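You operate a simulated robot arm through the tools that you are given. There is no shell and no other tool. Be economical: measure what you need, move in short steps, check, and stop when the job is done.

Carry out the task below with a simulated robot arm. There is one attempt and no reset: what you move stays moved.

Task
Change from tap A to C at 1 bar, prime the pump 3 strokes.
Fine: tap A shut before its green hose comes off; stand the coupler on the steel bench; red valve stays open.

The check looks at the end state, three seconds after you hand in, the way a careful person would. Anything else that was tipped, shoved, dropped, spilled or broken makes it a failure.

Robot
A 6-joint arm with a two-finger parallel gripper on a trunk, on a base that drives. Base frame: it is fixed to the floor where the robot stands at the start and does not move with it; the origin is under the middle of the robot, x ahead of it, y to its left, z up; the surface under the hand at the start is at about z = 860. Units: mm, rad, N and s.
With the tool pointing down near the work surface it reaches from about 320 to 700 mm from the robot's upright axis, wherever it stands. Its first joint turns from -2.897 to 2.897 rad. Places, roughly: black valve [700, 200, 1000]; blue tap [600, -200, 1000]; green knob [700, -300, 1000]; grey tap [600, 100, 1000]; pump handle [700, 400, 1100]; red valve [700, -600, 1000]; socket switch [400, 200, 900]; steel bench [500, -300, 900]; white filter (4x4x8 cm) [400, -600, 900]; white tap [600, 0, 1000]; yellow knob [700, 400, 1000]. Payload 4.1 kg.
The TCP is the grasp point between the finger pads, 23 mm short of the fingertips. In the tool frame z runs along the fingers and y along their closing line. Largest opening 94 mm; finger width 38, thickness 10; the body of the gripper, 54 by 96 mm, starts 39 mm behind the TCP.
Orientation is told as [roll, pitch, yaw] about the base's x, y, z axes, in that order, counted from this pose: with the fingers straight down and closing along the base's y, the tool's x points along the base's -x, its y along +y and its z along -z.

Tools
- The arm moves only by the tool step_arm. Its argument "rows" is a list of rows, each an object (a shift or turn left out is 0, a gripper value left out holds the last) with "slide": the shift along the tool's x, y, z in units of 25 mm (1.0 is 25 mm), a list of three; "rot": the turn, a rotation vector about the tool's x, y, z in units of 5 degrees (1.0 is 5 degrees), a list of three; "claw": the opening, from 0 (shut) to 1 (fully open). In form: [{"slide": [tx, ty, tz], "rot": [ax, ay, az], "claw": claw}, ...]. A call has 1 to 8 rows; each row shifts and turns the commanded pose from where the row before left it, along the tool's axes as they then stand. A call with a number of a shift or a turn outside -1 to 1 is refused whole. Each row takes 0.2 s and may step no farther than 50 mm and 0.15 rad from the row before; otherwise, or with a gripper value out of range, the whole call is refused. A pose out of reach is approached as far as the arm can. The call stops where the force on the tool passes 90 N (or 10 N more than at its start, if that is more) or the arm is blocked; 0.2 s more then pass. Each finger travels about 45 mm/s and halts on what it meets, pressing with about 40 N; the grip force reading is that of the motor and also rises with nothing between the fingers. The clock runs only during rows and for 0.2 s after the last one: add rows that do not move to give the fingers time. It gives the time, the measured TCP pose, the force on the tool (base axes), the opening and the grip force at its end, in the units of the frame above (readings bear some noise), with the torque about the TCP (base axes, N m) and any sound that the robot's microphone picked up.
- Cameras (640 x 400 px; columns grow to the right, rows downward): "scene" is now at [22, 138.7, 1578.8]; the picture's right is [-0.36, -0.93, 0.00], its down [-0.64, 0.24, -0.73] and it looks along [0.68, -0.26, -0.69] (base axes); focal length 278 px, centre (320, 200). "wrist" rides on the gripper at [86, 16, -74] in the tool frame; the picture's right is [-0.18, 0.98, 0.00], its down [-0.58, -0.11, -0.81] and it looks along [-0.79, -0.15, 0.59] (tool axes); focal length 243 px, centre (320, 200). There is no depth. A picture from a camera that has moved, and an enlarged one, comes with that camera's place and axes in the base frame and with its lens. The place of the scene camera against the robot may be out by one fixed shift of up to 25 mm in any direction.
- camera(camera): a new picture of that camera. No time passes.
- lift_body(by): slides the trunk up (or, below 0, down) by that many mm; the arm and the scene camera ride with it, the base frame stays. It gives what a move gives, with no picture.
- base_move(legs): drives the robot by 1 to 6 legs, each [ahead, turn to the left] in mm and rad, along the robot's own axes; the way and the turn of a leg run together, so that a leg with both is an arc; at most 1500 mm and 3.142 rad a leg. The arm and the cameras ride along, it lands a little off, and it stops where it bumps. It gives what a move gives.
- turn_head(pan, tilt): turns the head with the scene camera to pan (to the left, within 2.705 rad either way) and tilt (down, from -0.506 to 1.204), counted from straight ahead of the robot. It gives what a move gives.
- inspect(camera, box): a new picture of the part [left, top, right, bottom] of that camera's present view, enlarged. No time passes.
- hand_in(): hands the job in; it is judged then, once.

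Go step by step. Nothing tells you exact positions but the pictures and the camera data: compare them with the known pose of the tool, close in by small moves and look again before you grip or let go. The budget is 120 turns and 90 pictures, counting those below and the enlarged ones. Unless the task says otherwise, let go and move clear before handing in, and close with one line.

The tools are called after "Emit:" by a JSON object that holds its "method" and its "body". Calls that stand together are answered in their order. step_arm: Moves the arm, as the interface text tells. Its arguments: {"type":"object","properties":{"rows":{"type":"array","items":{"type":"object","properties":{"slide":{"type":"array","items":{"type":"number"}},"rot":{"type":"array","items":{"type":"number"}},"claw":{"type":"number"}}}}},"required":["rows"]} The other tools are called the same way: lift_body (by) slides the trunk up or down; base_move (legs) drives the base; turn_head (pan, tilt) turns the head that bears the scene camera; camera (camera) takes a picture; inspect (camera, box) takes an enlarged picture of a part of a camera's view; hand_in () hands the job in.

At the start:

```text
clock: 0.0
tcp_pos: [352.6, -25.2, 1300.0]
ee_rot: [0.0, 0.001, 0.0]
wrist_force: [0.5, 0.6, -0.6]
ft_torque: [0.04, 0.01, 0.01]
gripper_width: 94.1
grip_force: 0.1
trunk travel left (down, up): [-525.0, 65.0]
robot x, y, heading: [-6.2, 1.5, 0.0]
head pan, tilt: [-0.365, 0.757]
```

scene: 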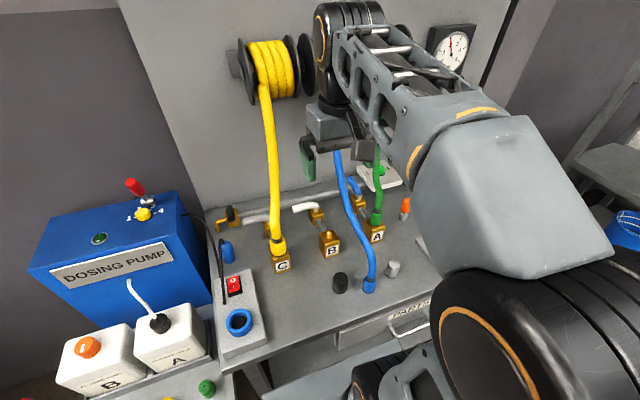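
wrist: 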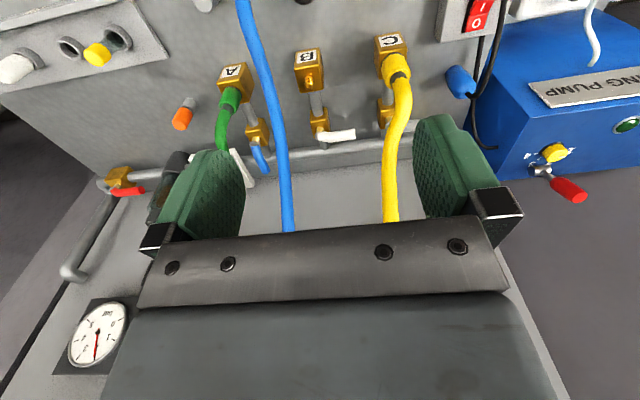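

I see a bench with taps A, B and C, a green hose on A, a yellow hose on C, a blue hose, a gauge and a dosing pump. I'll look closer before moving anything.

Emit:
{"method": "inspect", "body": {"camera": "scene", "box": [200, 130, 440, 300]}}

Emit:
{"method": "inspect", "body": {"camera": "wrist", "box": [0, 0, 320, 200]}}

Emit:
{"method": "inspect", "body": {"camera": "wrist", "box": [320, 0, 640, 200]}}

Emit:
{"method": "inspect", "body": {"camera": "scene", "box": [20, 160, 280, 400]}}

```text
2.35 times, centred on (320, 215) of scene
camera zoom: at [22.0, 138.7, 1578.8], right [-0.36, -0.93, 0.0], down [-0.64, 0.24, -0.73], along [0.68, -0.26, -0.69], focal length 653 px, centre (320, 165)
```

zoom: 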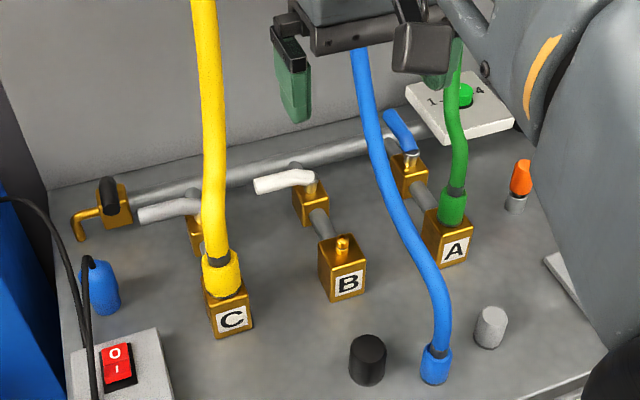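

```text
2.00 times, centred on (160, 100) of wrist
camera zoom: at [265.8, -8.8, 1374.2], right [0.18, 0.98, 0.0], down [0.58, -0.11, 0.81], along [0.79, -0.15, -0.59], focal length 485 px, centre (640, 400)
```

zoom: 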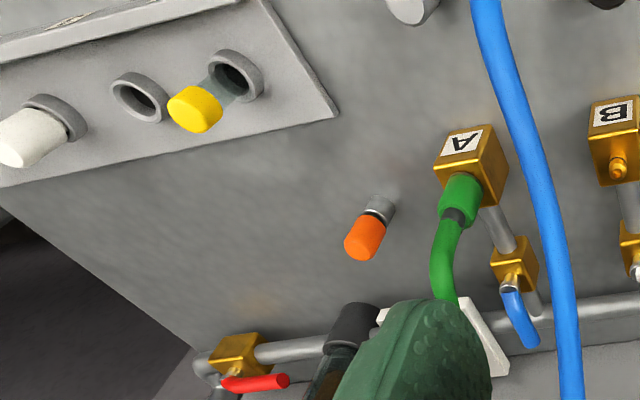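

```text
2.00 times, centred on (480, 100) of wrist
camera zoom: at [265.8, -8.8, 1374.2], right [0.18, 0.98, 0.0], down [0.58, -0.11, 0.81], along [0.79, -0.15, -0.59], focal length 485 px, centre (0, 400)
```

zoom: 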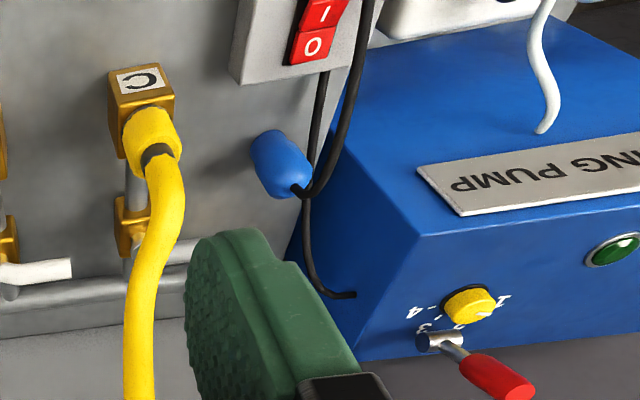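

```text
1.67 times, centred on (150, 280) of scene
camera zoom: at [22.0, 138.7, 1578.8], right [-0.36, -0.93, 0.0], down [-0.64, 0.24, -0.73], along [0.68, -0.26, -0.69], focal length 462 px, centre (603, 67)
```

zoom: 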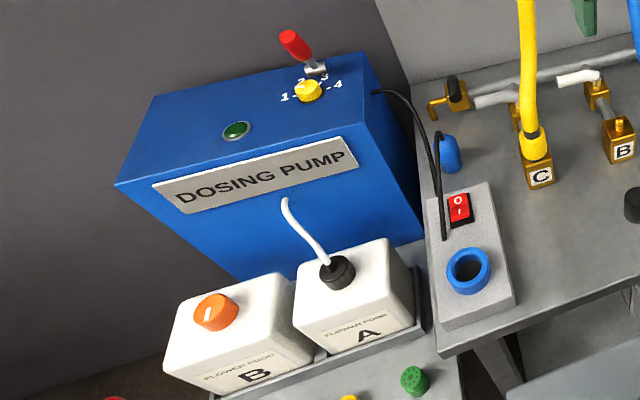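

Next I want the gauge, the regulator and the right-hand side, so I'll turn the head.

Emit:
{"method": "turn_head", "body": {"pan": -0.75, "tilt": 0.55}}

Emit:
{"method": "camera", "body": {"camera": "scene"}}

Emit:
{"method": "inspect", "body": {"camera": "wrist", "box": [40, 130, 200, 390]}}

```text
clock: 0.9
tcp_pos: [352.5, -25.2, 1299.0]
ee_rot: [0.002, -0.001, 0.0]
wrist_force: [0.0, -0.6, -0.4]
ft_torque: [0.02, 0.0, 0.02]
gripper_width: 94.2
grip_force: 0.2
trunk travel left (down, up): [-525.0, 65.0]
robot x, y, heading: [0.5, 1.7, -0.001]
head pan, tilt: [-0.75, 0.55]
```

```text
83 pictures are left
camera scene: at [10.6, 106.9, 1596.7], right [-0.68, -0.73, 0.0], down [-0.38, 0.36, -0.85], along [0.62, -0.58, -0.52], focal length 278 px, centre (320, 200)
```

scene: 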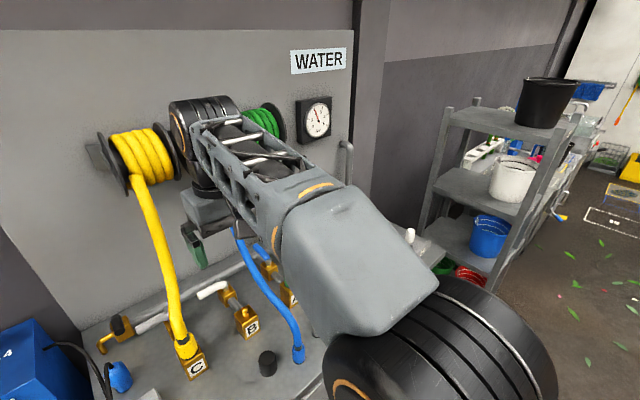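

```text
1.54 times, centred on (120, 260) of wrist
camera zoom: at [265.8, -8.8, 1374.2], right [0.18, 0.98, 0.0], down [0.58, -0.11, 0.81], along [0.79, -0.15, -0.59], focal length 373 px, centre (628, 108)
```

zoom: 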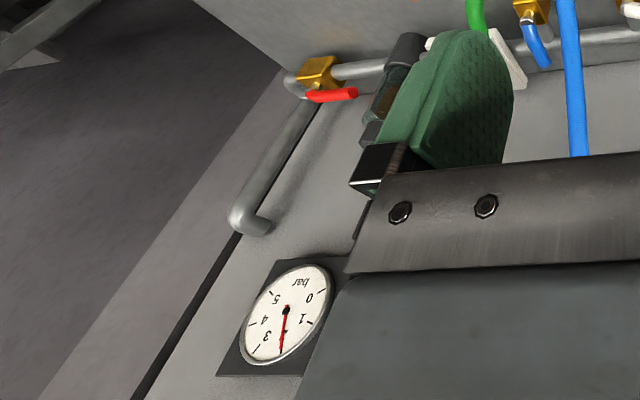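

The gauge reads about 2 bar, and lever A is in line with its pipe (open) while B and C lie across theirs (shut). I'll move the hand right and take close views with the wrist camera.

Emit:
{"method": "step_arm", "body": {"rows": [{"slide": [0, -1, 0]}, {"slide": [0, -1, 0]}, {"slide": [0, -1, 0]}, {"slide": [0, -1, 0]}, {"slide": [0, -1, 0]}, {"slide": [0, -1, 0]}, {"slide": [0, -1, 0]}, {"slide": [0, -1, 0]}]}}

Emit:
{"method": "camera", "body": {"camera": "wrist"}}

Emit:
{"method": "turn_head", "body": {"pan": -0.1, "tilt": 0.7}}

Emit:
{"method": "camera", "body": {"camera": "scene"}}

```text
clock: 2.7
tcp_pos: [351.5, -224.5, 1299.9]
ee_rot: [0.0, 0.0, 0.0]
wrist_force: [0.9, 0.4, -0.6]
ft_torque: [0.01, 0.01, 0.03]
gripper_width: 94.2
grip_force: 0.1
trunk travel left (down, up): [-525.0, 65.0]
robot x, y, heading: [-0.2, -1.0, -0.005]
head pan, tilt: [-0.75, 0.55]
```

```text
81 pictures are left
camera wrist: at [265.6, -209.0, 1374.1], right [0.18, 0.98, 0.0], down [0.58, -0.11, 0.81], along [0.79, -0.15, -0.59], focal length 243 px, centre (320, 200)
```

wrist: 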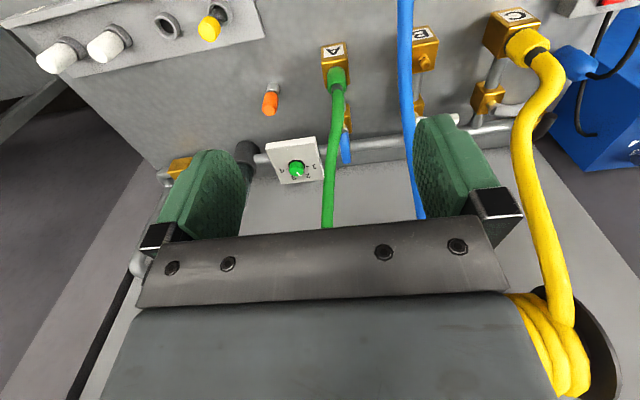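

```text
clock: 3.7
tcp_pos: [351.4, -224.1, 1299.6]
ee_rot: [0.001, 0.0, 0.0]
wrist_force: [0.0, -0.1, -0.4]
ft_torque: [0.01, 0.04, 0.01]
gripper_width: 94.1
grip_force: 0.1
trunk travel left (down, up): [-525.0, 65.0]
robot x, y, heading: [1.3, 3.0, 0.001]
head pan, tilt: [-0.099, 0.7]
```

```text
80 pictures are left
camera scene: at [29.4, 159.5, 1583.6], right [-0.1, -0.99, 0.0], down [-0.64, 0.06, -0.77], along [0.76, -0.08, -0.64], focal length 278 px, centre (320, 200)
```

scene: 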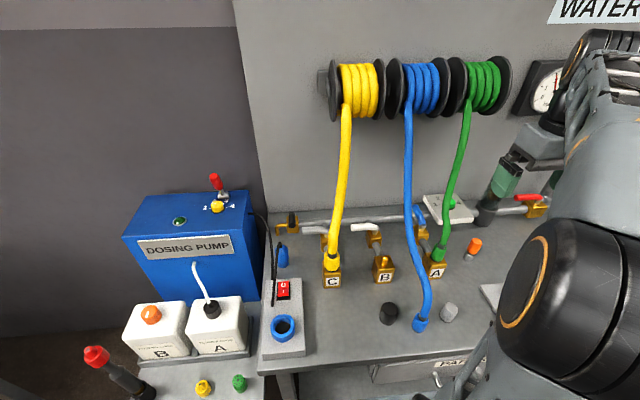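

Clear view now. I'll zoom in on the tap cluster and the regulator.

Emit:
{"method": "inspect", "body": {"camera": "scene", "box": [300, 180, 500, 305]}}

Emit:
{"method": "inspect", "body": {"camera": "wrist", "box": [230, 30, 470, 180]}}

Emit:
{"method": "inspect", "body": {"camera": "scene", "box": [120, 160, 300, 275]}}

```text
3.20 times, centred on (400, 242) of scene
camera zoom: at [29.4, 159.5, 1583.6], right [-0.1, -0.99, 0.0], down [-0.64, 0.06, -0.77], along [0.76, -0.08, -0.64], focal length 888 px, centre (64, 64)
```

zoom: 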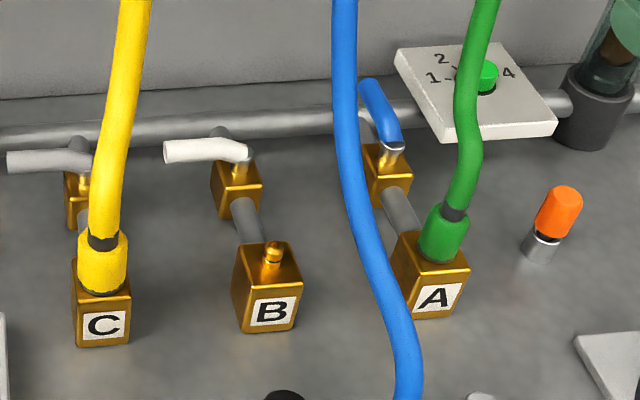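

```text
2.67 times, centred on (350, 105) of wrist
camera zoom: at [265.5, -208.1, 1374.3], right [0.18, 0.98, 0.0], down [0.58, -0.11, 0.81], along [0.79, -0.15, -0.59], focal length 647 px, centre (240, 453)
```

zoom: 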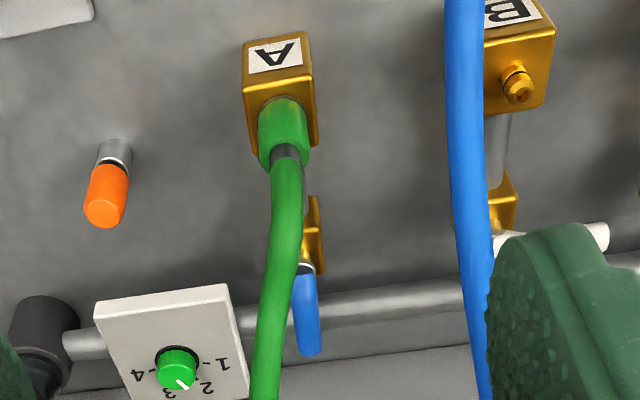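

```text
3.48 times, centred on (210, 218) of scene
camera zoom: at [29.4, 159.5, 1583.6], right [-0.1, -0.99, 0.0], down [-0.64, 0.06, -0.77], along [0.76, -0.08, -0.64], focal length 965 px, centre (703, 139)
```

zoom: 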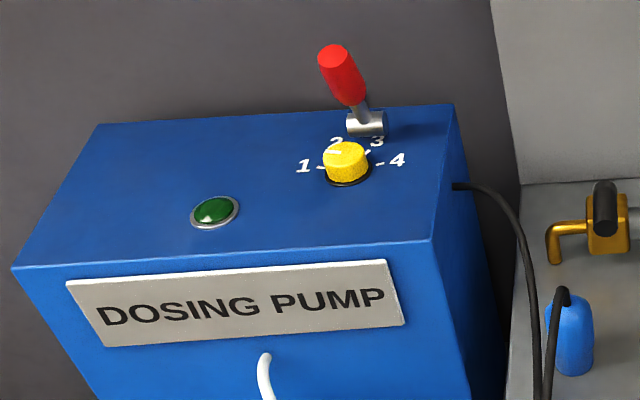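

Lever A points back, pivot near (597,-220,945) and tip near (683,-225,958). The far items are at the edge of reach, so I'll check the floor to the right before shifting the base along the bench.

Emit:
{"method": "turn_head", "body": {"pan": -1.5, "tilt": 0.9}}

Emit:
{"method": "camera", "body": {"camera": "scene"}}

Emit:
{"method": "turn_head", "body": {"pan": 0.3, "tilt": 1.1}}

Emit:
{"method": "camera", "body": {"camera": "scene"}}

```text
clock: 5.2
tcp_pos: [352.1, -225.2, 1300.5]
ee_rot: [0.0, 0.0, 0.0]
wrist_force: [0.4, 0.4, 0.7]
ft_torque: [-0.02, 0.0, 0.03]
gripper_width: 93.7
grip_force: 0.1
trunk travel left (down, up): [-525.0, 65.0]
robot x, y, heading: [-2.7, 0.9, -0.001]
head pan, tilt: [-1.499, 0.901]
```

```text
76 pictures are left
camera scene: at [-49.7, 92.7, 1567.4], right [-1.0, -0.07, 0.0], down [-0.06, 0.78, -0.62], along [0.04, -0.62, -0.78], focal length 278 px, centre (320, 200)
```

scene: 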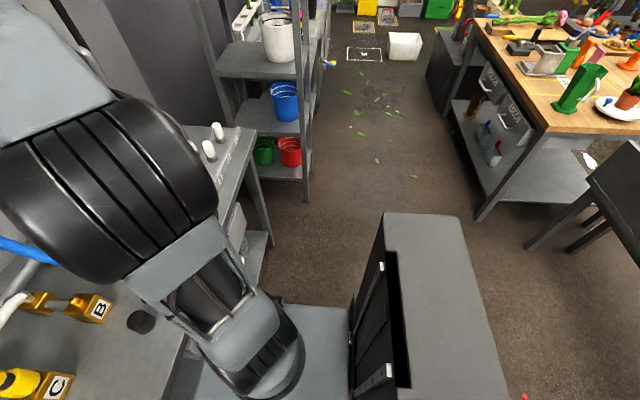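

```text
clock: 7.0
tcp_pos: [351.2, -224.8, 1298.9]
ee_rot: [-0.002, -0.001, -0.001]
wrist_force: [0.5, -0.2, -0.2]
ft_torque: [0.0, 0.02, -0.01]
gripper_width: 94.1
grip_force: 0.0
trunk travel left (down, up): [-525.0, 65.0]
robot x, y, heading: [3.6, -0.8, -0.001]
head pan, tilt: [0.3, 1.1]
```

```text
75 pictures are left
camera scene: at [5.2, 186.6, 1553.6], right [0.3, -0.96, 0.0], down [-0.85, -0.26, -0.45], along [0.43, 0.13, -0.89], focal length 278 px, centre (320, 200)
```

scene: 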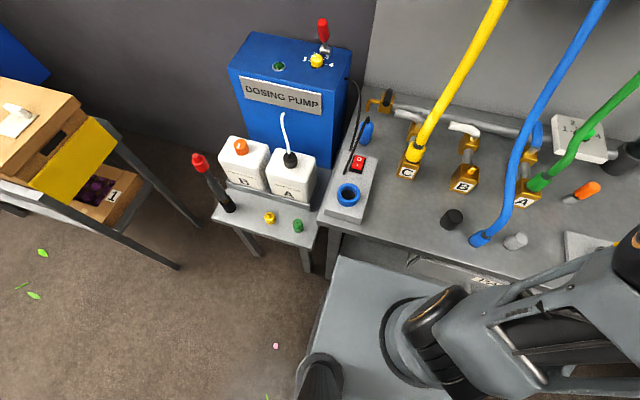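

The platform front sits just short of the bench edge, so reaching the knob and lever A means shifting right. I'll back off, move 250 mm to the right and return, with the arm riding high and clear.

Emit:
{"method": "base_move", "body": {"legs": [[-350, 0], [0, -1.571], [250, 0], [0, 1.571]]}}

Emit:
{"method": "turn_head", "body": {"pan": 0.0, "tilt": 0.6}}

Emit:
{"method": "camera", "body": {"camera": "scene"}}

```text
clock: 18.4
tcp_pos: [11.0, -459.0, 1300.5]
ee_rot: [0.0, 0.0, 0.028]
wrist_force: [-0.5, -0.2, -0.6]
ft_torque: [0.0, -0.02, -0.02]
gripper_width: 93.9
grip_force: 0.0
trunk travel left (down, up): [-525.0, 65.0]
robot x, y, heading: [-348.2, -241.9, 0.028]
head pan, tilt: [0.3, 1.1]
```

```text
clock: 19.3
tcp_pos: [10.7, -459.7, 1299.7]
ee_rot: [-0.001, 0.0, 0.028]
wrist_force: [-0.5, -0.9, -0.4]
ft_torque: [-0.03, 0.0, -0.02]
gripper_width: 94.1
grip_force: 0.0
trunk travel left (down, up): [-525.0, 65.0]
robot x, y, heading: [-348.4, -245.3, 0.027]
head pan, tilt: [0.0, 0.6]
```

```text
74 pictures are left
camera scene: at [-318.3, -74.9, 1592.1], right [0.03, -1.0, 0.0], down [-0.57, -0.02, -0.82], along [0.82, 0.02, -0.57], focal length 278 px, centre (320, 200)
```

scene: 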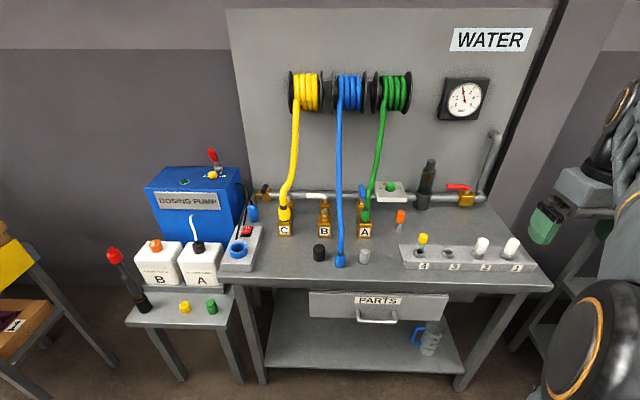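

A good overview; I'll zoom in on the taps, gauge and regulator from here.

Emit:
{"method": "inspect", "body": {"camera": "scene", "box": [240, 170, 420, 282]}}

Emit:
{"method": "inspect", "body": {"camera": "scene", "box": [350, 60, 510, 210]}}

```text
3.56 times, centred on (330, 226) of scene
camera zoom: at [-318.3, -74.9, 1592.1], right [0.03, -1.0, 0.0], down [-0.57, -0.02, -0.82], along [0.82, 0.02, -0.57], focal length 987 px, centre (284, 108)
```

zoom: 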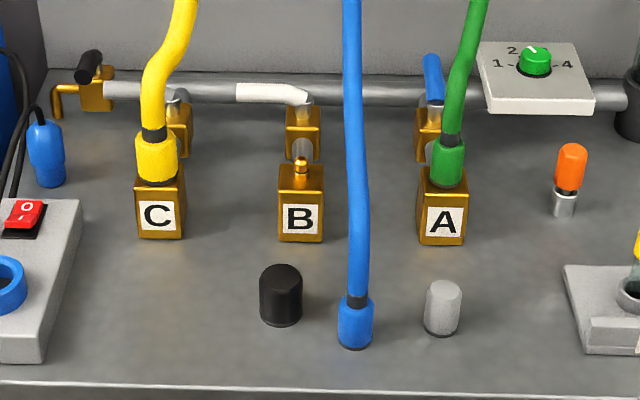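

```text
2.67 times, centred on (430, 135) of scene
camera zoom: at [-318.3, -74.9, 1592.1], right [0.03, -1.0, 0.0], down [-0.57, -0.02, -0.82], along [0.82, 0.02, -0.57], focal length 740 px, centre (27, 373)
```

zoom: 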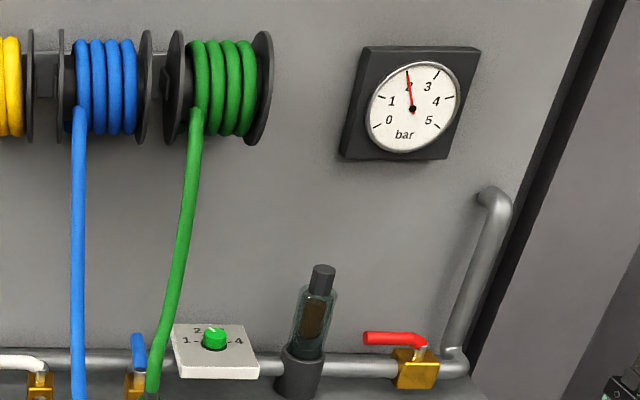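

Now I'll drive back up to the bench at the shifted position.

Emit:
{"method": "base_move", "body": {"legs": [[0, -0.028], [345, 0]]}}

Emit:
{"method": "camera", "body": {"camera": "scene"}}

Emit:
{"method": "camera", "body": {"camera": "wrist"}}

```text
clock: 21.9
tcp_pos: [356.2, -467.5, 1299.3]
ee_rot: [0.0, 0.0, 0.003]
wrist_force: [0.1, 0.4, -0.3]
ft_torque: [0.02, 0.0, 0.02]
gripper_width: 94.0
grip_force: 0.0
trunk travel left (down, up): [-525.0, 65.0]
robot x, y, heading: [-0.8, -246.7, 0.001]
head pan, tilt: [0.0, 0.6]
```

```text
71 pictures are left
camera scene: at [37.3, -75.4, 1592.2], right [0.0, -1.0, 0.0], down [-0.57, 0.0, -0.82], along [0.82, 0.0, -0.57], focal length 278 px, centre (320, 200)
```

scene: 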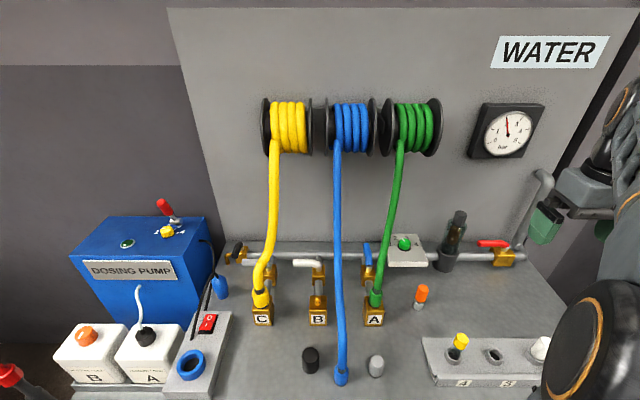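

```text
70 pictures are left
camera wrist: at [270.2, -451.2, 1374.2], right [0.18, 0.98, 0.0], down [0.58, -0.11, 0.81], along [0.79, -0.15, -0.59], focal length 243 px, centre (320, 200)
```

wrist: 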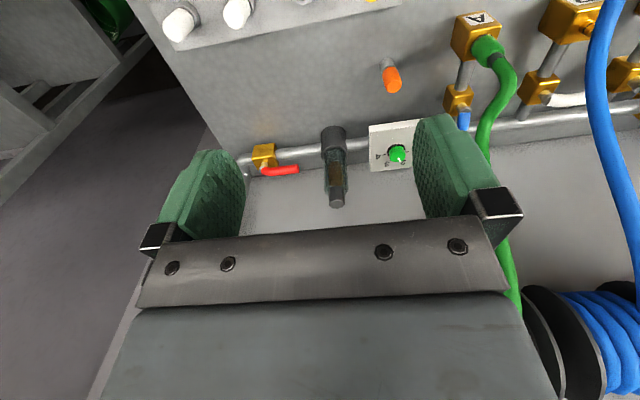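

Knob is at about (687,-348,951). I'll approach lever A from its right, with the hand leaning right to stay clear of the green hose, starting well above.

Emit:
{"method": "step_arm", "body": {"rows": [{"slide": [-1, 0.5, 0.5], "claw": 0}, {"slide": [-1, 0.5, 0.5]}, {"slide": [-1, 0.5, 0.5]}, {"slide": [-1, 0.5, 0.5]}, {"slide": [-1, 0.5, 0.5]}, {"slide": [-1, 0.5, 0.5]}, {"slide": [-1, 0.5, 0.5]}, {"slide": [-1, 0.5, 0.5]}]}}

Emit:
{"method": "step_arm", "body": {"rows": [{"slide": [-0.5, 0, 0.5], "rot": [-1, 0, 0]}, {"slide": [-0.5, 0, 0], "rot": [-1, 0, 0]}, {"slide": [-0.5, 0, 0], "rot": [-1, 0, 0]}, {"slide": [-0.5, 0, 0], "rot": [-1, 0, 0]}]}}

Emit:
{"method": "camera", "body": {"camera": "scene"}}

Emit:
{"method": "camera", "body": {"camera": "wrist"}}

```text
clock: 23.7
tcp_pos: [557.1, -367.9, 1200.7]
ee_rot: [-0.001, 0.001, 0.001]
wrist_force: [-0.3, 0.3, -0.1]
ft_torque: [-0.02, 0.02, 0.04]
gripper_width: 0.0
grip_force: 40.2
trunk travel left (down, up): [-525.0, 65.0]
robot x, y, heading: [5.6, -243.9, 0.004]
head pan, tilt: [0.0, 0.6]
```

```text
clock: 24.7
tcp_pos: [606.6, -368.1, 1187.1]
ee_rot: [0.35, 0.0, 0.002]
wrist_force: [-0.1, 0.0, -0.3]
ft_torque: [0.0, 0.0, 0.01]
gripper_width: 0.0
grip_force: 40.5
trunk travel left (down, up): [-525.0, 65.0]
robot x, y, heading: [4.6, -244.5, 0.002]
head pan, tilt: [0.0, 0.6]
```

```text
69 pictures are left
camera scene: at [37.3, -75.6, 1592.2], right [0.0, -1.0, 0.0], down [-0.57, 0.0, -0.82], along [0.82, 0.0, -0.57], focal length 278 px, centre (320, 200)
```

scene: 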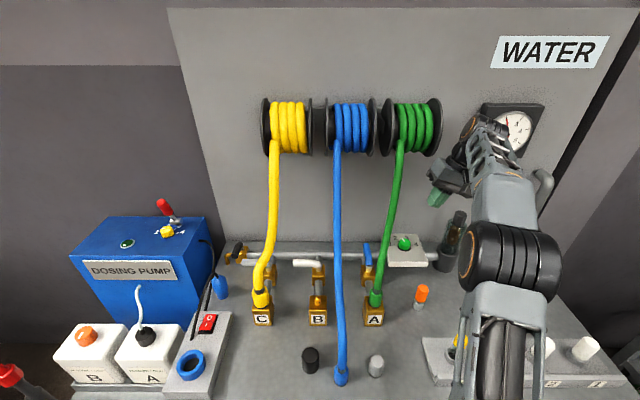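

```text
68 pictures are left
camera wrist: at [519.8, -377.1, 1263.4], right [0.18, 0.92, 0.34], down [0.58, -0.38, 0.72], along [0.79, 0.07, -0.61], focal length 243 px, centre (320, 200)
```

wrist: 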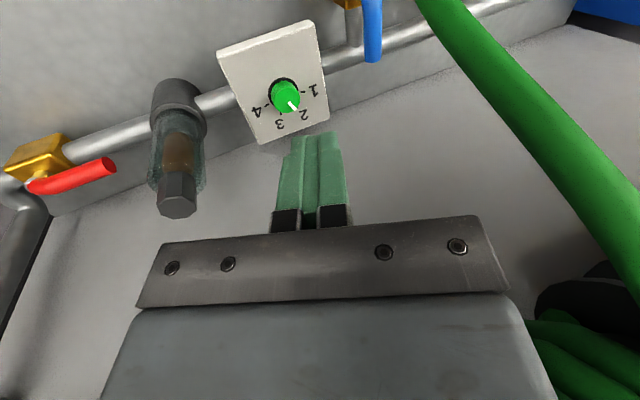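

The views agree: knob at (686,-343,953), lever tip at (680,-222,958). I'll descend to the right of the lever.

Emit:
{"method": "step_arm", "body": {"rows": [{"slide": [-0.215, 0.045, 0.975]}, {"slide": [-0.215, 0.045, 0.975]}, {"slide": [-0.215, 0.045, 0.975]}, {"slide": [-0.215, 0.045, 0.975]}, {"slide": [-0.215, 0.045, 0.975]}, {"slide": [-0.215, 0.045, 0.975]}, {"slide": [-0.215, 0.045, 0.975]}, {"slide": [-0.215, 0.045, 0.975]}]}}

Emit:
{"method": "camera", "body": {"camera": "scene"}}

Emit:
{"method": "camera", "body": {"camera": "wrist"}}

```text
clock: 26.5
tcp_pos: [647.7, -291.4, 1004.7]
ee_rot: [0.349, 0.0, 0.0]
wrist_force: [0.1, -1.1, 0.0]
ft_torque: [-0.01, 0.0, 0.0]
gripper_width: 0.3
grip_force: 40.4
trunk travel left (down, up): [-525.0, 65.0]
robot x, y, heading: [3.7, -242.2, 0.001]
head pan, tilt: [0.0, 0.6]
```

```text
67 pictures are left
camera scene: at [36.6, -76.1, 1592.3], right [0.0, -1.0, 0.0], down [-0.56, 0.0, -0.83], along [0.83, 0.0, -0.56], focal length 278 px, centre (320, 200)
```

scene: 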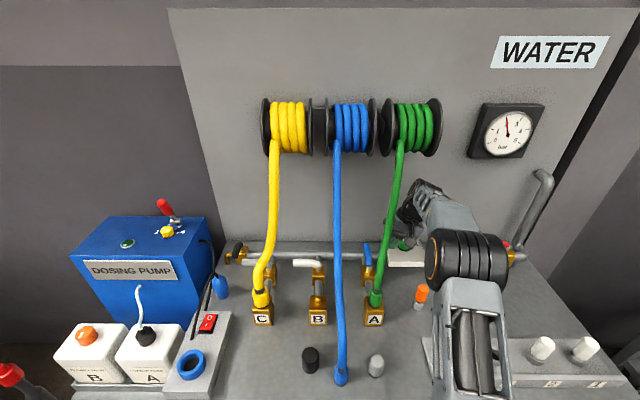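

```text
66 pictures are left
camera wrist: at [562.3, -301.8, 1079.9], right [0.18, 0.92, 0.34], down [0.58, -0.38, 0.72], along [0.79, 0.06, -0.61], focal length 243 px, centre (320, 200)
```

wrist: 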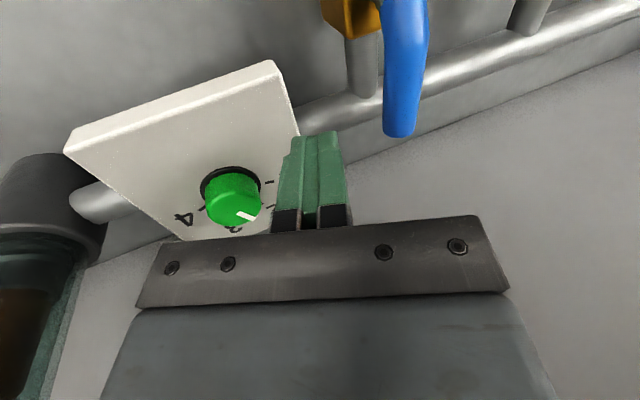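

Fingers are right of the blue lever and above the plate. I'll lower beside the lever.

Emit:
{"method": "step_arm", "body": {"rows": [{"slide": [0, 0.15, 0.72]}, {"slide": [0, 0.15, 0.72]}, {"slide": [0, 0.15, 0.72]}]}}

Emit:
{"method": "camera", "body": {"camera": "wrist"}}

```text
clock: 27.3
tcp_pos: [648.4, -264.3, 959.1]
ee_rot: [0.35, -0.001, 0.003]
wrist_force: [-0.4, -0.1, -0.1]
ft_torque: [0.0, -0.04, -0.02]
gripper_width: 0.0
grip_force: 39.9
trunk travel left (down, up): [-525.0, 65.0]
robot x, y, heading: [5.0, -241.8, -0.004]
head pan, tilt: [0.0, 0.6]
```

```text
65 pictures are left
camera wrist: at [562.4, -273.7, 1034.4], right [0.18, 0.92, 0.34], down [0.58, -0.38, 0.72], along [0.79, 0.06, -0.61], focal length 243 px, centre (320, 200)
```

wrist: 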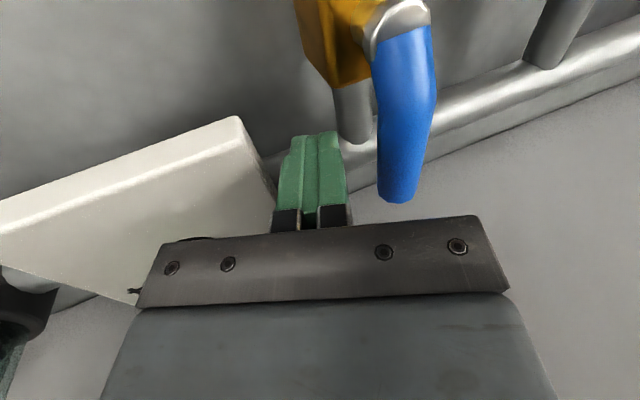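

I'll push the lever toward +y along its arc, leaning the hand more as it goes.

Emit:
{"method": "step_arm", "body": {"rows": [{"slide": [0, 0.45, 0.164]}, {"slide": [0, 0.45, 0.164]}, {"slide": [-0.16, 0.376, 0.137], "rot": [-1, 0, 0]}, {"slide": [-0.16, 0.4, 0.186], "rot": [-1, 0, 0]}, {"slide": [0.08, 0.45, 0.26], "rot": [-1, 0, 0]}, {"slide": [0.16, 0.459, 0.321]}]}}

Emit:
{"method": "camera", "body": {"camera": "wrist"}}

Emit:
{"method": "camera", "body": {"camera": "scene"}}

```text
clock: 28.7
tcp_pos: [650.6, -189.7, 960.2]
ee_rot: [0.612, 0.002, 0.003]
wrist_force: [0.2, 0.0, 1.6]
ft_torque: [0.02, 0.02, 0.02]
gripper_width: 0.0
grip_force: 40.6
trunk travel left (down, up): [-525.0, 65.0]
robot x, y, heading: [3.6, -244.0, 0.003]
head pan, tilt: [0.0, 0.6]
```

```text
64 pictures are left
camera wrist: at [564.7, -219.1, 1029.7], right [0.18, 0.81, 0.56], down [0.58, -0.55, 0.6], along [0.79, 0.22, -0.57], focal length 243 px, centre (320, 200)
```

wrist: 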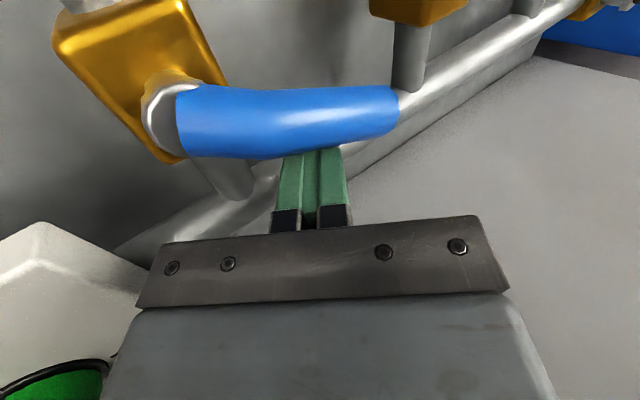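

```text
63 pictures are left
camera scene: at [36.7, -75.3, 1592.2], right [0.0, -1.0, 0.0], down [-0.56, 0.0, -0.83], along [0.83, 0.0, -0.56], focal length 278 px, centre (320, 200)
```

scene: 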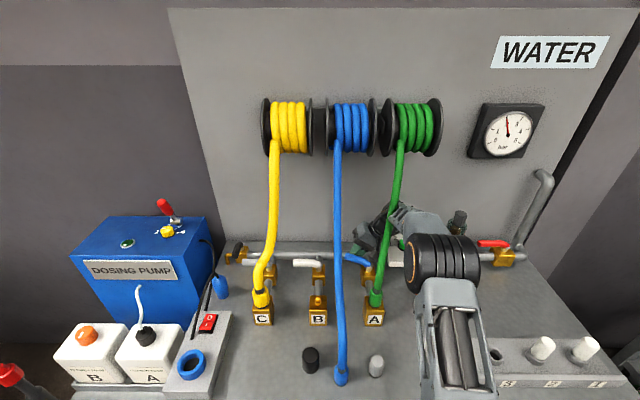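

The lever has swung well over with very little force. I'll finish the arc.

Emit:
{"method": "step_arm", "body": {"rows": [{"slide": [0.48, 0.33, 0.23]}, {"slide": [0.48, 0.33, 0.23]}, {"slide": [0.24, 0.06, 0.05]}]}}

Emit:
{"method": "camera", "body": {"camera": "wrist"}}

Emit:
{"method": "inspect", "body": {"camera": "scene", "box": [220, 180, 420, 305]}}

```text
clock: 29.5
tcp_pos: [632.8, -174.7, 958.9]
ee_rot: [0.607, -0.017, -0.01]
wrist_force: [65.2, -27.7, -2.1]
ft_torque: [0.03, 0.01, 0.89]
gripper_width: 0.1
grip_force: 40.0
trunk travel left (down, up): [-525.0, 65.0]
robot x, y, heading: [5.0, -240.9, -0.002]
head pan, tilt: [0.0, 0.6]
```

```text
62 pictures are left
camera wrist: at [544.9, -203.4, 1028.1], right [0.18, 0.81, 0.56], down [0.57, -0.56, 0.61], along [0.8, 0.21, -0.56], focal length 243 px, centre (320, 200)
```

wrist: 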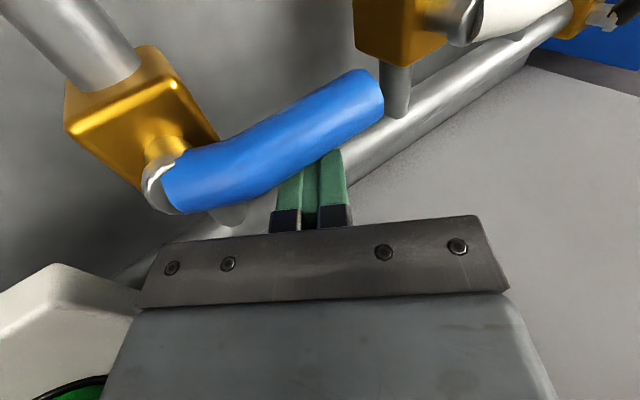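

```text
3.20 times, centred on (320, 242) of scene
camera zoom: at [48.0, -79.7, 1592.4], right [0.0, -1.0, 0.0], down [-0.57, 0.0, -0.82], along [0.82, 0.0, -0.57], focal length 888 px, centre (320, 64)
```

zoom: 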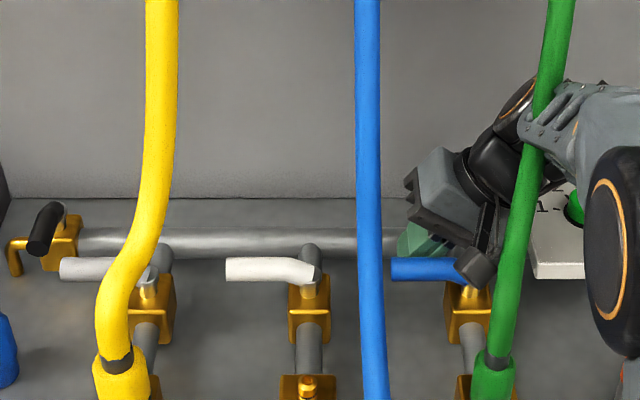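

Lever A is now across its pipe, parallel with B and C, and the force shows it is on its stop. I'll back off and retreat up and to the right.

Emit:
{"method": "step_arm", "body": {"rows": [{"slide": [-0.7, -0.2, -0.1]}, {"slide": [0, -0.655, -0.459]}, {"slide": [0, -0.655, -0.459]}, {"slide": [0, 0, -1]}, {"slide": [0, 0, -1]}, {"slide": [0, 0, -1], "rot": [1, 0, 0]}, {"slide": [0, 0, -1], "rot": [1, 0, 0]}, {"slide": [0, 0, -1], "rot": [1, 0, 0]}]}}

Emit:
{"method": "step_arm", "body": {"rows": [{"rot": [1, 0, 0]}, {"rot": [1, 0, 0]}, {"rot": [1, 0, 0], "claw": 0.75}, {"rot": [1, 0, 0]}]}}

Emit:
{"method": "camera", "body": {"camera": "wrist"}}

Emit:
{"method": "camera", "body": {"camera": "scene"}}

```text
clock: 31.3
tcp_pos: [634.8, -282.6, 1054.3]
ee_rot: [0.351, 0.02, 0.0]
wrist_force: [0.5, -0.3, -0.7]
ft_torque: [0.02, -0.05, 0.03]
gripper_width: 0.0
grip_force: 39.9
trunk travel left (down, up): [-525.0, 65.0]
robot x, y, heading: [4.7, -242.7, 0.002]
head pan, tilt: [0.0, 0.6]
```

```text
clock: 32.5
tcp_pos: [629.1, -216.6, 1039.6]
ee_rot: [-0.067, 0.039, -0.015]
wrist_force: [-1.4, 0.7, 1.0]
ft_torque: [-0.02, 0.0, 0.04]
gripper_width: 68.9
grip_force: 0.0
trunk travel left (down, up): [-525.0, 65.0]
robot x, y, heading: [2.9, -244.3, -0.018]
head pan, tilt: [0.0, 0.6]
stopped in row 4: the arm was blocked; the commanded pose is now the measured one
```

```text
60 pictures are left
camera wrist: at [545.2, -193.4, 1116.8], right [0.2, 0.98, -0.07], down [0.61, -0.06, 0.79], along [0.77, -0.2, -0.61], focal length 243 px, centre (320, 200)
```

wrist: 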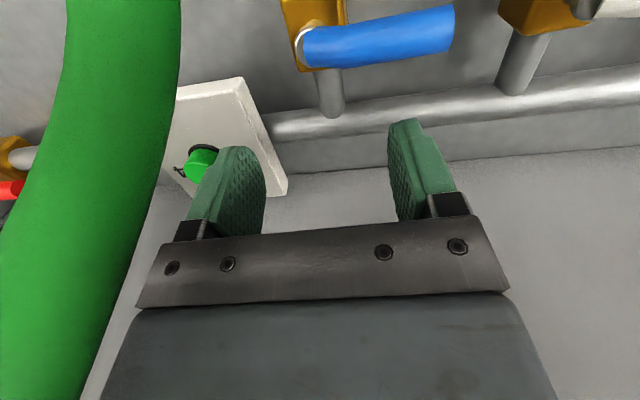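

```text
59 pictures are left
camera scene: at [39.8, -129.3, 1604.4], right [-0.02, -1.0, -0.03], down [-0.56, 0.04, -0.82], along [0.83, 0.0, -0.56], focal length 278 px, centre (320, 200)
```

scene: 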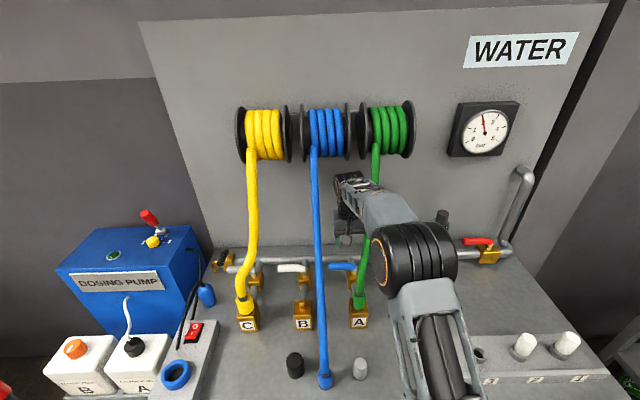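

Something blocked the roll: the scene camera shows the robot leaning slightly and the hand shifted left. I'll stop and take stock without moving.

Emit:
{"method": "step_arm", "body": {"rows": [{"slide": [0, 0, 0]}, {"slide": [0, 0, 0]}]}}

Emit:
{"method": "inspect", "body": {"camera": "scene", "box": [300, 120, 480, 340]}}

```text
clock: 33.3
tcp_pos: [626.6, -314.9, 1034.1]
ee_rot: [0.015, 0.048, -0.04]
wrist_force: [0.3, -0.7, 0.4]
ft_torque: [0.02, 0.0, -0.02]
gripper_width: 70.5
grip_force: 0.0
trunk travel left (down, up): [-525.0, 65.0]
robot x, y, heading: [4.1, -245.0, -0.016]
head pan, tilt: [0.0, 0.6]
stopped in row 2: the arm was blocked; the commanded pose is now the measured one
```

```text
1.82 times, centred on (390, 230) of scene
camera zoom: at [39.3, -128.7, 1601.0], right [-0.02, -1.0, -0.03], down [-0.56, 0.04, -0.82], along [0.83, 0.0, -0.56], focal length 505 px, centre (193, 146)
```

zoom: 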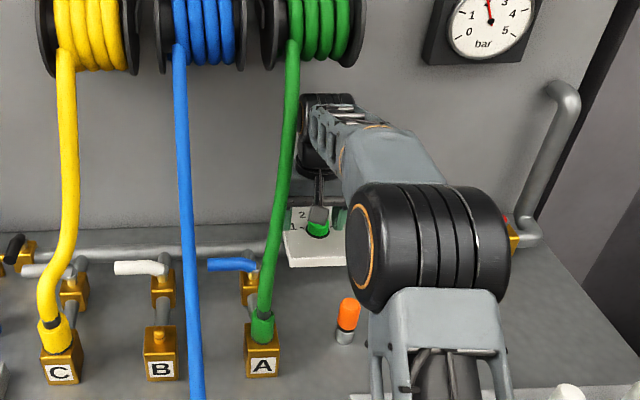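

Tool force is near zero, so a wrist link was probably caught under the green reel or its hose. I'll move gently right, then back toward the robot, to free it.

Emit:
{"method": "step_arm", "body": {"rows": [{"slide": [0, -0.6, 0]}, {"slide": [0.4, -0.6, 0]}, {"slide": [0.8, -0.4, 0]}]}}

Emit:
{"method": "camera", "body": {"camera": "scene"}}

```text
clock: 34.1
tcp_pos: [597.0, -311.4, 1036.2]
ee_rot: [-0.021, 0.045, -0.026]
wrist_force: [-0.3, 3.6, 0.1]
ft_torque: [-0.22, -0.02, 0.03]
gripper_width: 70.6
grip_force: 0.1
trunk travel left (down, up): [-525.0, 65.0]
robot x, y, heading: [4.8, -247.5, -0.018]
head pan, tilt: [0.0, 0.6]
```

```text
57 pictures are left
camera scene: at [39.3, -65.6, 1590.9], right [-0.02, -1.0, 0.01], down [-0.56, 0.0, -0.83], along [0.82, -0.02, -0.56], focal length 278 px, centre (320, 200)
```

scene: 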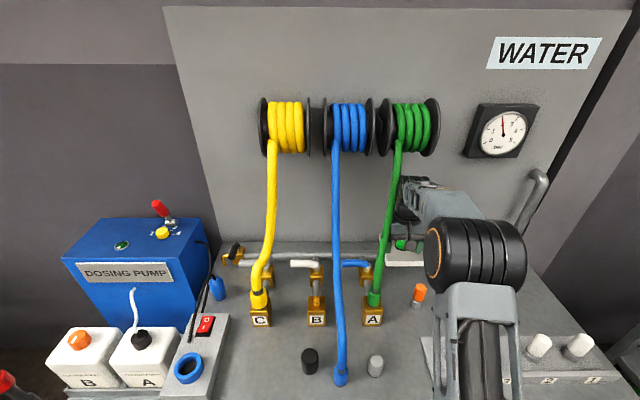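

It is free now and rocking back upright. I'll wait and recheck.

Emit:
{"method": "step_arm", "body": {"rows": [{}, {}, {}, {}, {}]}}

Emit:
{"method": "camera", "body": {"camera": "scene"}}

Emit:
{"method": "camera", "body": {"camera": "wrist"}}

```text
clock: 35.3
tcp_pos: [597.4, -323.3, 1035.7]
ee_rot: [-0.012, 0.048, -0.033]
wrist_force: [0.0, -0.3, 0.3]
ft_torque: [-0.03, -0.02, -0.02]
gripper_width: 70.4
grip_force: 0.1
trunk travel left (down, up): [-525.0, 65.0]
robot x, y, heading: [2.7, -241.5, -0.018]
head pan, tilt: [0.0, 0.6]
```

```text
56 pictures are left
camera scene: at [39.6, -76.7, 1592.2], right [-0.02, -1.0, 0.0], down [-0.56, 0.01, -0.83], along [0.82, -0.01, -0.56], focal length 278 px, centre (320, 200)
```

scene: 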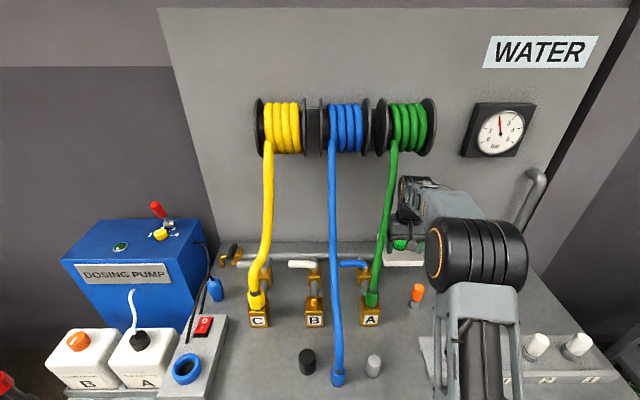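

```text
55 pictures are left
camera wrist: at [514.9, -302.0, 1113.4], right [0.22, 0.98, -0.02], down [0.62, -0.12, 0.78], along [0.76, -0.18, -0.63], focal length 243 px, centre (320, 200)
```

wrist: 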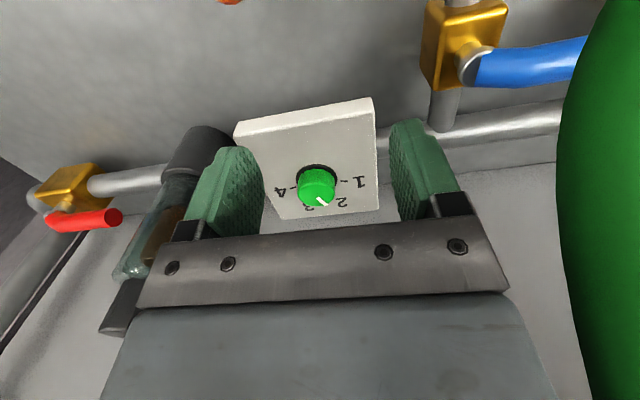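

All is upright and undisturbed. For the knob I'll tilt the fingers forward so the wrist stays in front of the reel.

Emit:
{"method": "step_arm", "body": {"rows": [{"slide": [0, -0.6, -0.5], "rot": [0, -1, 0]}, {"slide": [0, -0.3, -0.5], "rot": [0, -1, 0]}, {"rot": [0, -1, 0]}, {"rot": [0, -1, 0]}, {"rot": [0, -1, 0]}, {"rot": [0, -1, 0]}, {"rot": [0, -1, 0]}]}}

Emit:
{"method": "camera", "body": {"camera": "wrist"}}

Emit:
{"method": "camera", "body": {"camera": "scene"}}

```text
clock: 36.9
tcp_pos: [595.8, -345.8, 1061.4]
ee_rot: [-0.017, -0.564, -0.026]
wrist_force: [-0.9, 0.2, -0.3]
ft_torque: [0.0, 0.01, 0.01]
gripper_width: 70.4
grip_force: 0.0
trunk travel left (down, up): [-525.0, 65.0]
robot x, y, heading: [0.4, -246.0, -0.021]
head pan, tilt: [0.0, 0.6]
```

```text
54 pictures are left
camera wrist: at [483.7, -324.6, 1077.4], right [0.19, 0.98, 0.09], down [0.06, -0.1, 0.99], along [0.98, -0.18, -0.07], focal length 243 px, centre (320, 200)
```

wrist: 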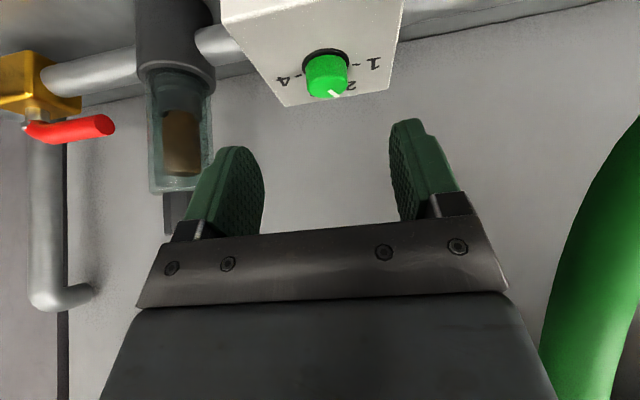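

```text
53 pictures are left
camera scene: at [39.5, -76.6, 1592.2], right [-0.02, -1.0, 0.0], down [-0.56, 0.01, -0.83], along [0.82, -0.01, -0.56], focal length 278 px, centre (320, 200)
```

scene: 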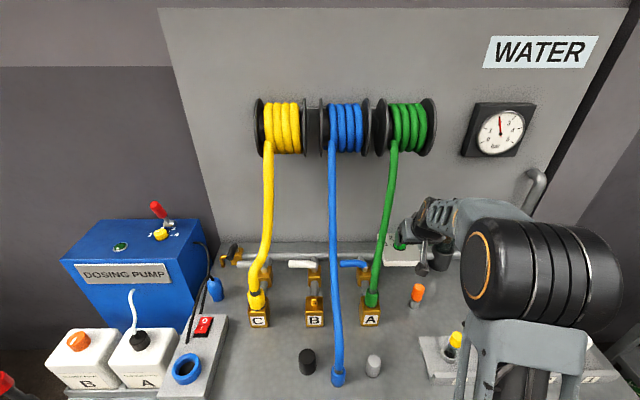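

Knob mid is at about (685,-347,953). I'll close in along the tilted approach.

Emit:
{"method": "step_arm", "body": {"rows": [{"slide": [-0.27, 0, 0.9]}, {"slide": [-0.27, 0, 0.9]}, {"slide": [-0.27, 0, 0.9]}, {"slide": [-0.27, 0, 0.9]}]}}

Emit:
{"method": "camera", "body": {"camera": "wrist"}}

Emit:
{"method": "inspect", "body": {"camera": "scene", "box": [350, 200, 510, 300]}}

```text
clock: 37.9
tcp_pos: [667.8, -349.1, 1000.9]
ee_rot: [-0.014, -0.564, -0.024]
wrist_force: [0.2, -0.7, 0.0]
ft_torque: [-0.02, -0.03, -0.02]
gripper_width: 70.7
grip_force: 0.1
trunk travel left (down, up): [-525.0, 65.0]
robot x, y, heading: [3.3, -246.1, -0.018]
head pan, tilt: [0.0, 0.6]
```

```text
52 pictures are left
camera wrist: at [554.4, -327.8, 1017.1], right [0.19, 0.98, 0.09], down [0.06, -0.1, 0.99], along [0.98, -0.18, -0.07], focal length 243 px, centre (320, 200)
```

wrist: 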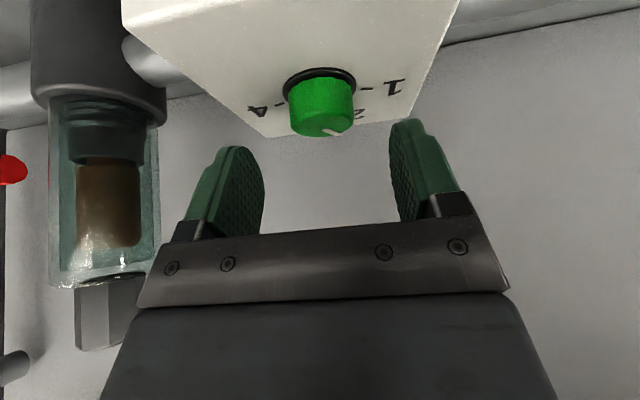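

```text
4.00 times, centred on (430, 250) of scene
camera zoom: at [40.0, -76.7, 1592.2], right [-0.02, -1.0, 0.0], down [-0.57, 0.01, -0.82], along [0.82, -0.01, -0.57], focal length 1110 px, centre (-120, 0)
```

zoom: 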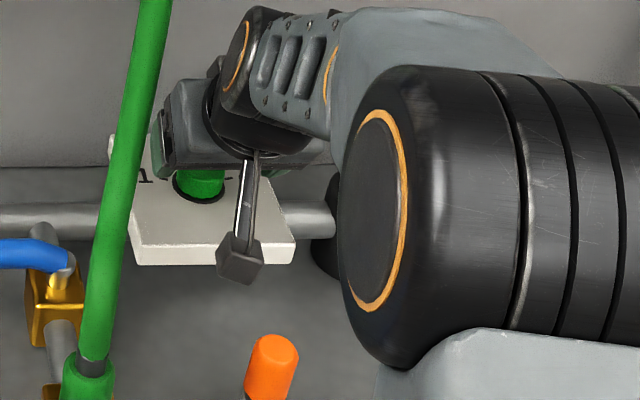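

The knob spans z 942–965 and is centred between the fingers. I'll go the last 30 mm and close on it.

Emit:
{"method": "step_arm", "body": {"rows": [{"slide": [0.04, 0.04, 0.59]}, {"slide": [0.04, 0.04, 0.59]}, {"claw": 0}, {"claw": 0}, {"claw": 0}, {"claw": 0}]}}

Emit:
{"method": "camera", "body": {"camera": "wrist"}}

```text
clock: 39.3
tcp_pos: [680.8, -347.4, 974.7]
ee_rot: [-0.016, -0.563, -0.025]
wrist_force: [1.3, 3.2, 4.0]
ft_torque: [0.66, -0.45, 0.01]
gripper_width: 35.8
grip_force: 45.3
trunk travel left (down, up): [-525.0, 65.0]
robot x, y, heading: [-1.2, -247.1, -0.016]
head pan, tilt: [0.0, 0.6]
```

```text
50 pictures are left
camera wrist: at [568.1, -326.4, 991.1], right [0.19, 0.98, 0.09], down [0.06, -0.1, 0.99], along [0.98, -0.18, -0.07], focal length 243 px, centre (320, 200)
```

wrist: 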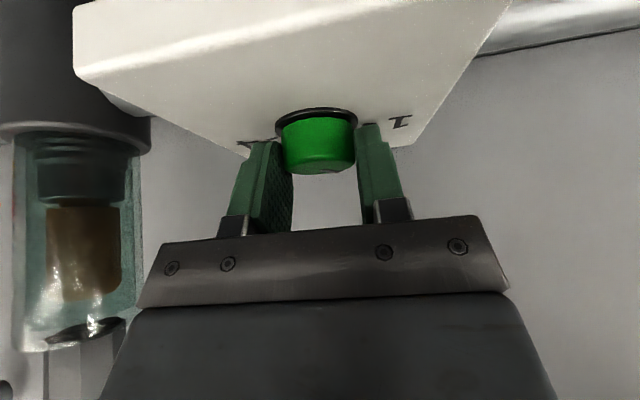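

Knob is gripped. I'll turn it anticlockwise about the vertical by 40° and read the gauge.

Emit:
{"method": "step_arm", "body": {"rows": [{"slide": [0, -0.014, 0], "rot": [-0.533, 0, -0.846]}, {"slide": [0, -0.014, 0], "rot": [-0.533, 0, -0.846]}, {"slide": [0, -0.014, 0], "rot": [-0.533, 0, -0.846]}, {"slide": [0, -0.014, 0], "rot": [-0.533, 0, -0.846]}, {"slide": [0, -0.014, 0], "rot": [-0.533, 0, -0.846]}, {"slide": [0, -0.014, 0], "rot": [-0.533, 0, -0.846]}, {"slide": [0, -0.014, 0], "rot": [-0.533, 0, -0.846]}, {"slide": [0, -0.014, 0], "rot": [-0.533, 0, -0.846]}]}}

Emit:
{"method": "inspect", "body": {"camera": "scene", "box": [440, 80, 560, 180]}}

Emit:
{"method": "camera", "body": {"camera": "wrist"}}

```text
clock: 41.1
tcp_pos: [682.0, -348.7, 974.6]
ee_rot: [-0.016, -0.558, 0.674]
wrist_force: [2.4, -2.5, 16.3]
ft_torque: [1.01, -0.12, -0.01]
gripper_width: 35.6
grip_force: 44.8
trunk travel left (down, up): [-525.0, 65.0]
robot x, y, heading: [2.8, -242.7, -0.022]
head pan, tilt: [0.0, 0.6]
```

```text
4.00 times, centred on (500, 130) of scene
camera zoom: at [38.2, -76.7, 1592.4], right [-0.02, -1.0, 0.0], down [-0.56, 0.01, -0.83], along [0.83, -0.02, -0.56], focal length 1110 px, centre (-400, 480)
```

zoom: 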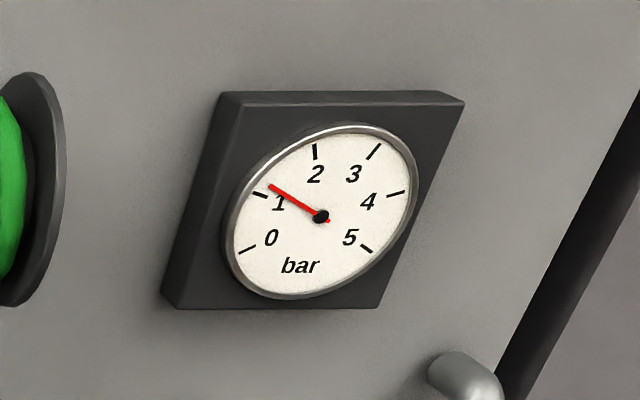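

```text
48 pictures are left
camera wrist: at [582.9, -407.0, 991.9], right [-0.48, 0.87, 0.09], down [0.11, -0.04, 0.99], along [0.87, 0.49, -0.08], focal length 243 px, centre (320, 200)
```

wrist: 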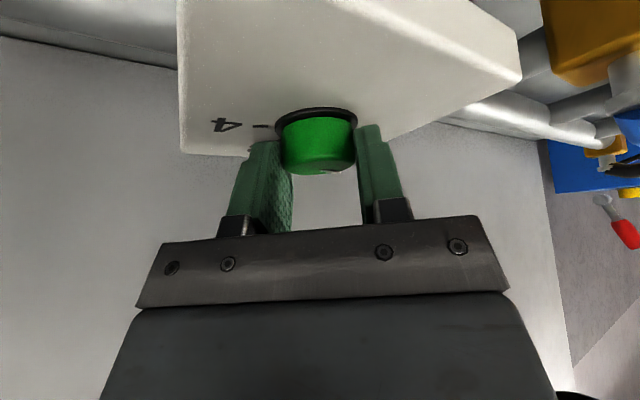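

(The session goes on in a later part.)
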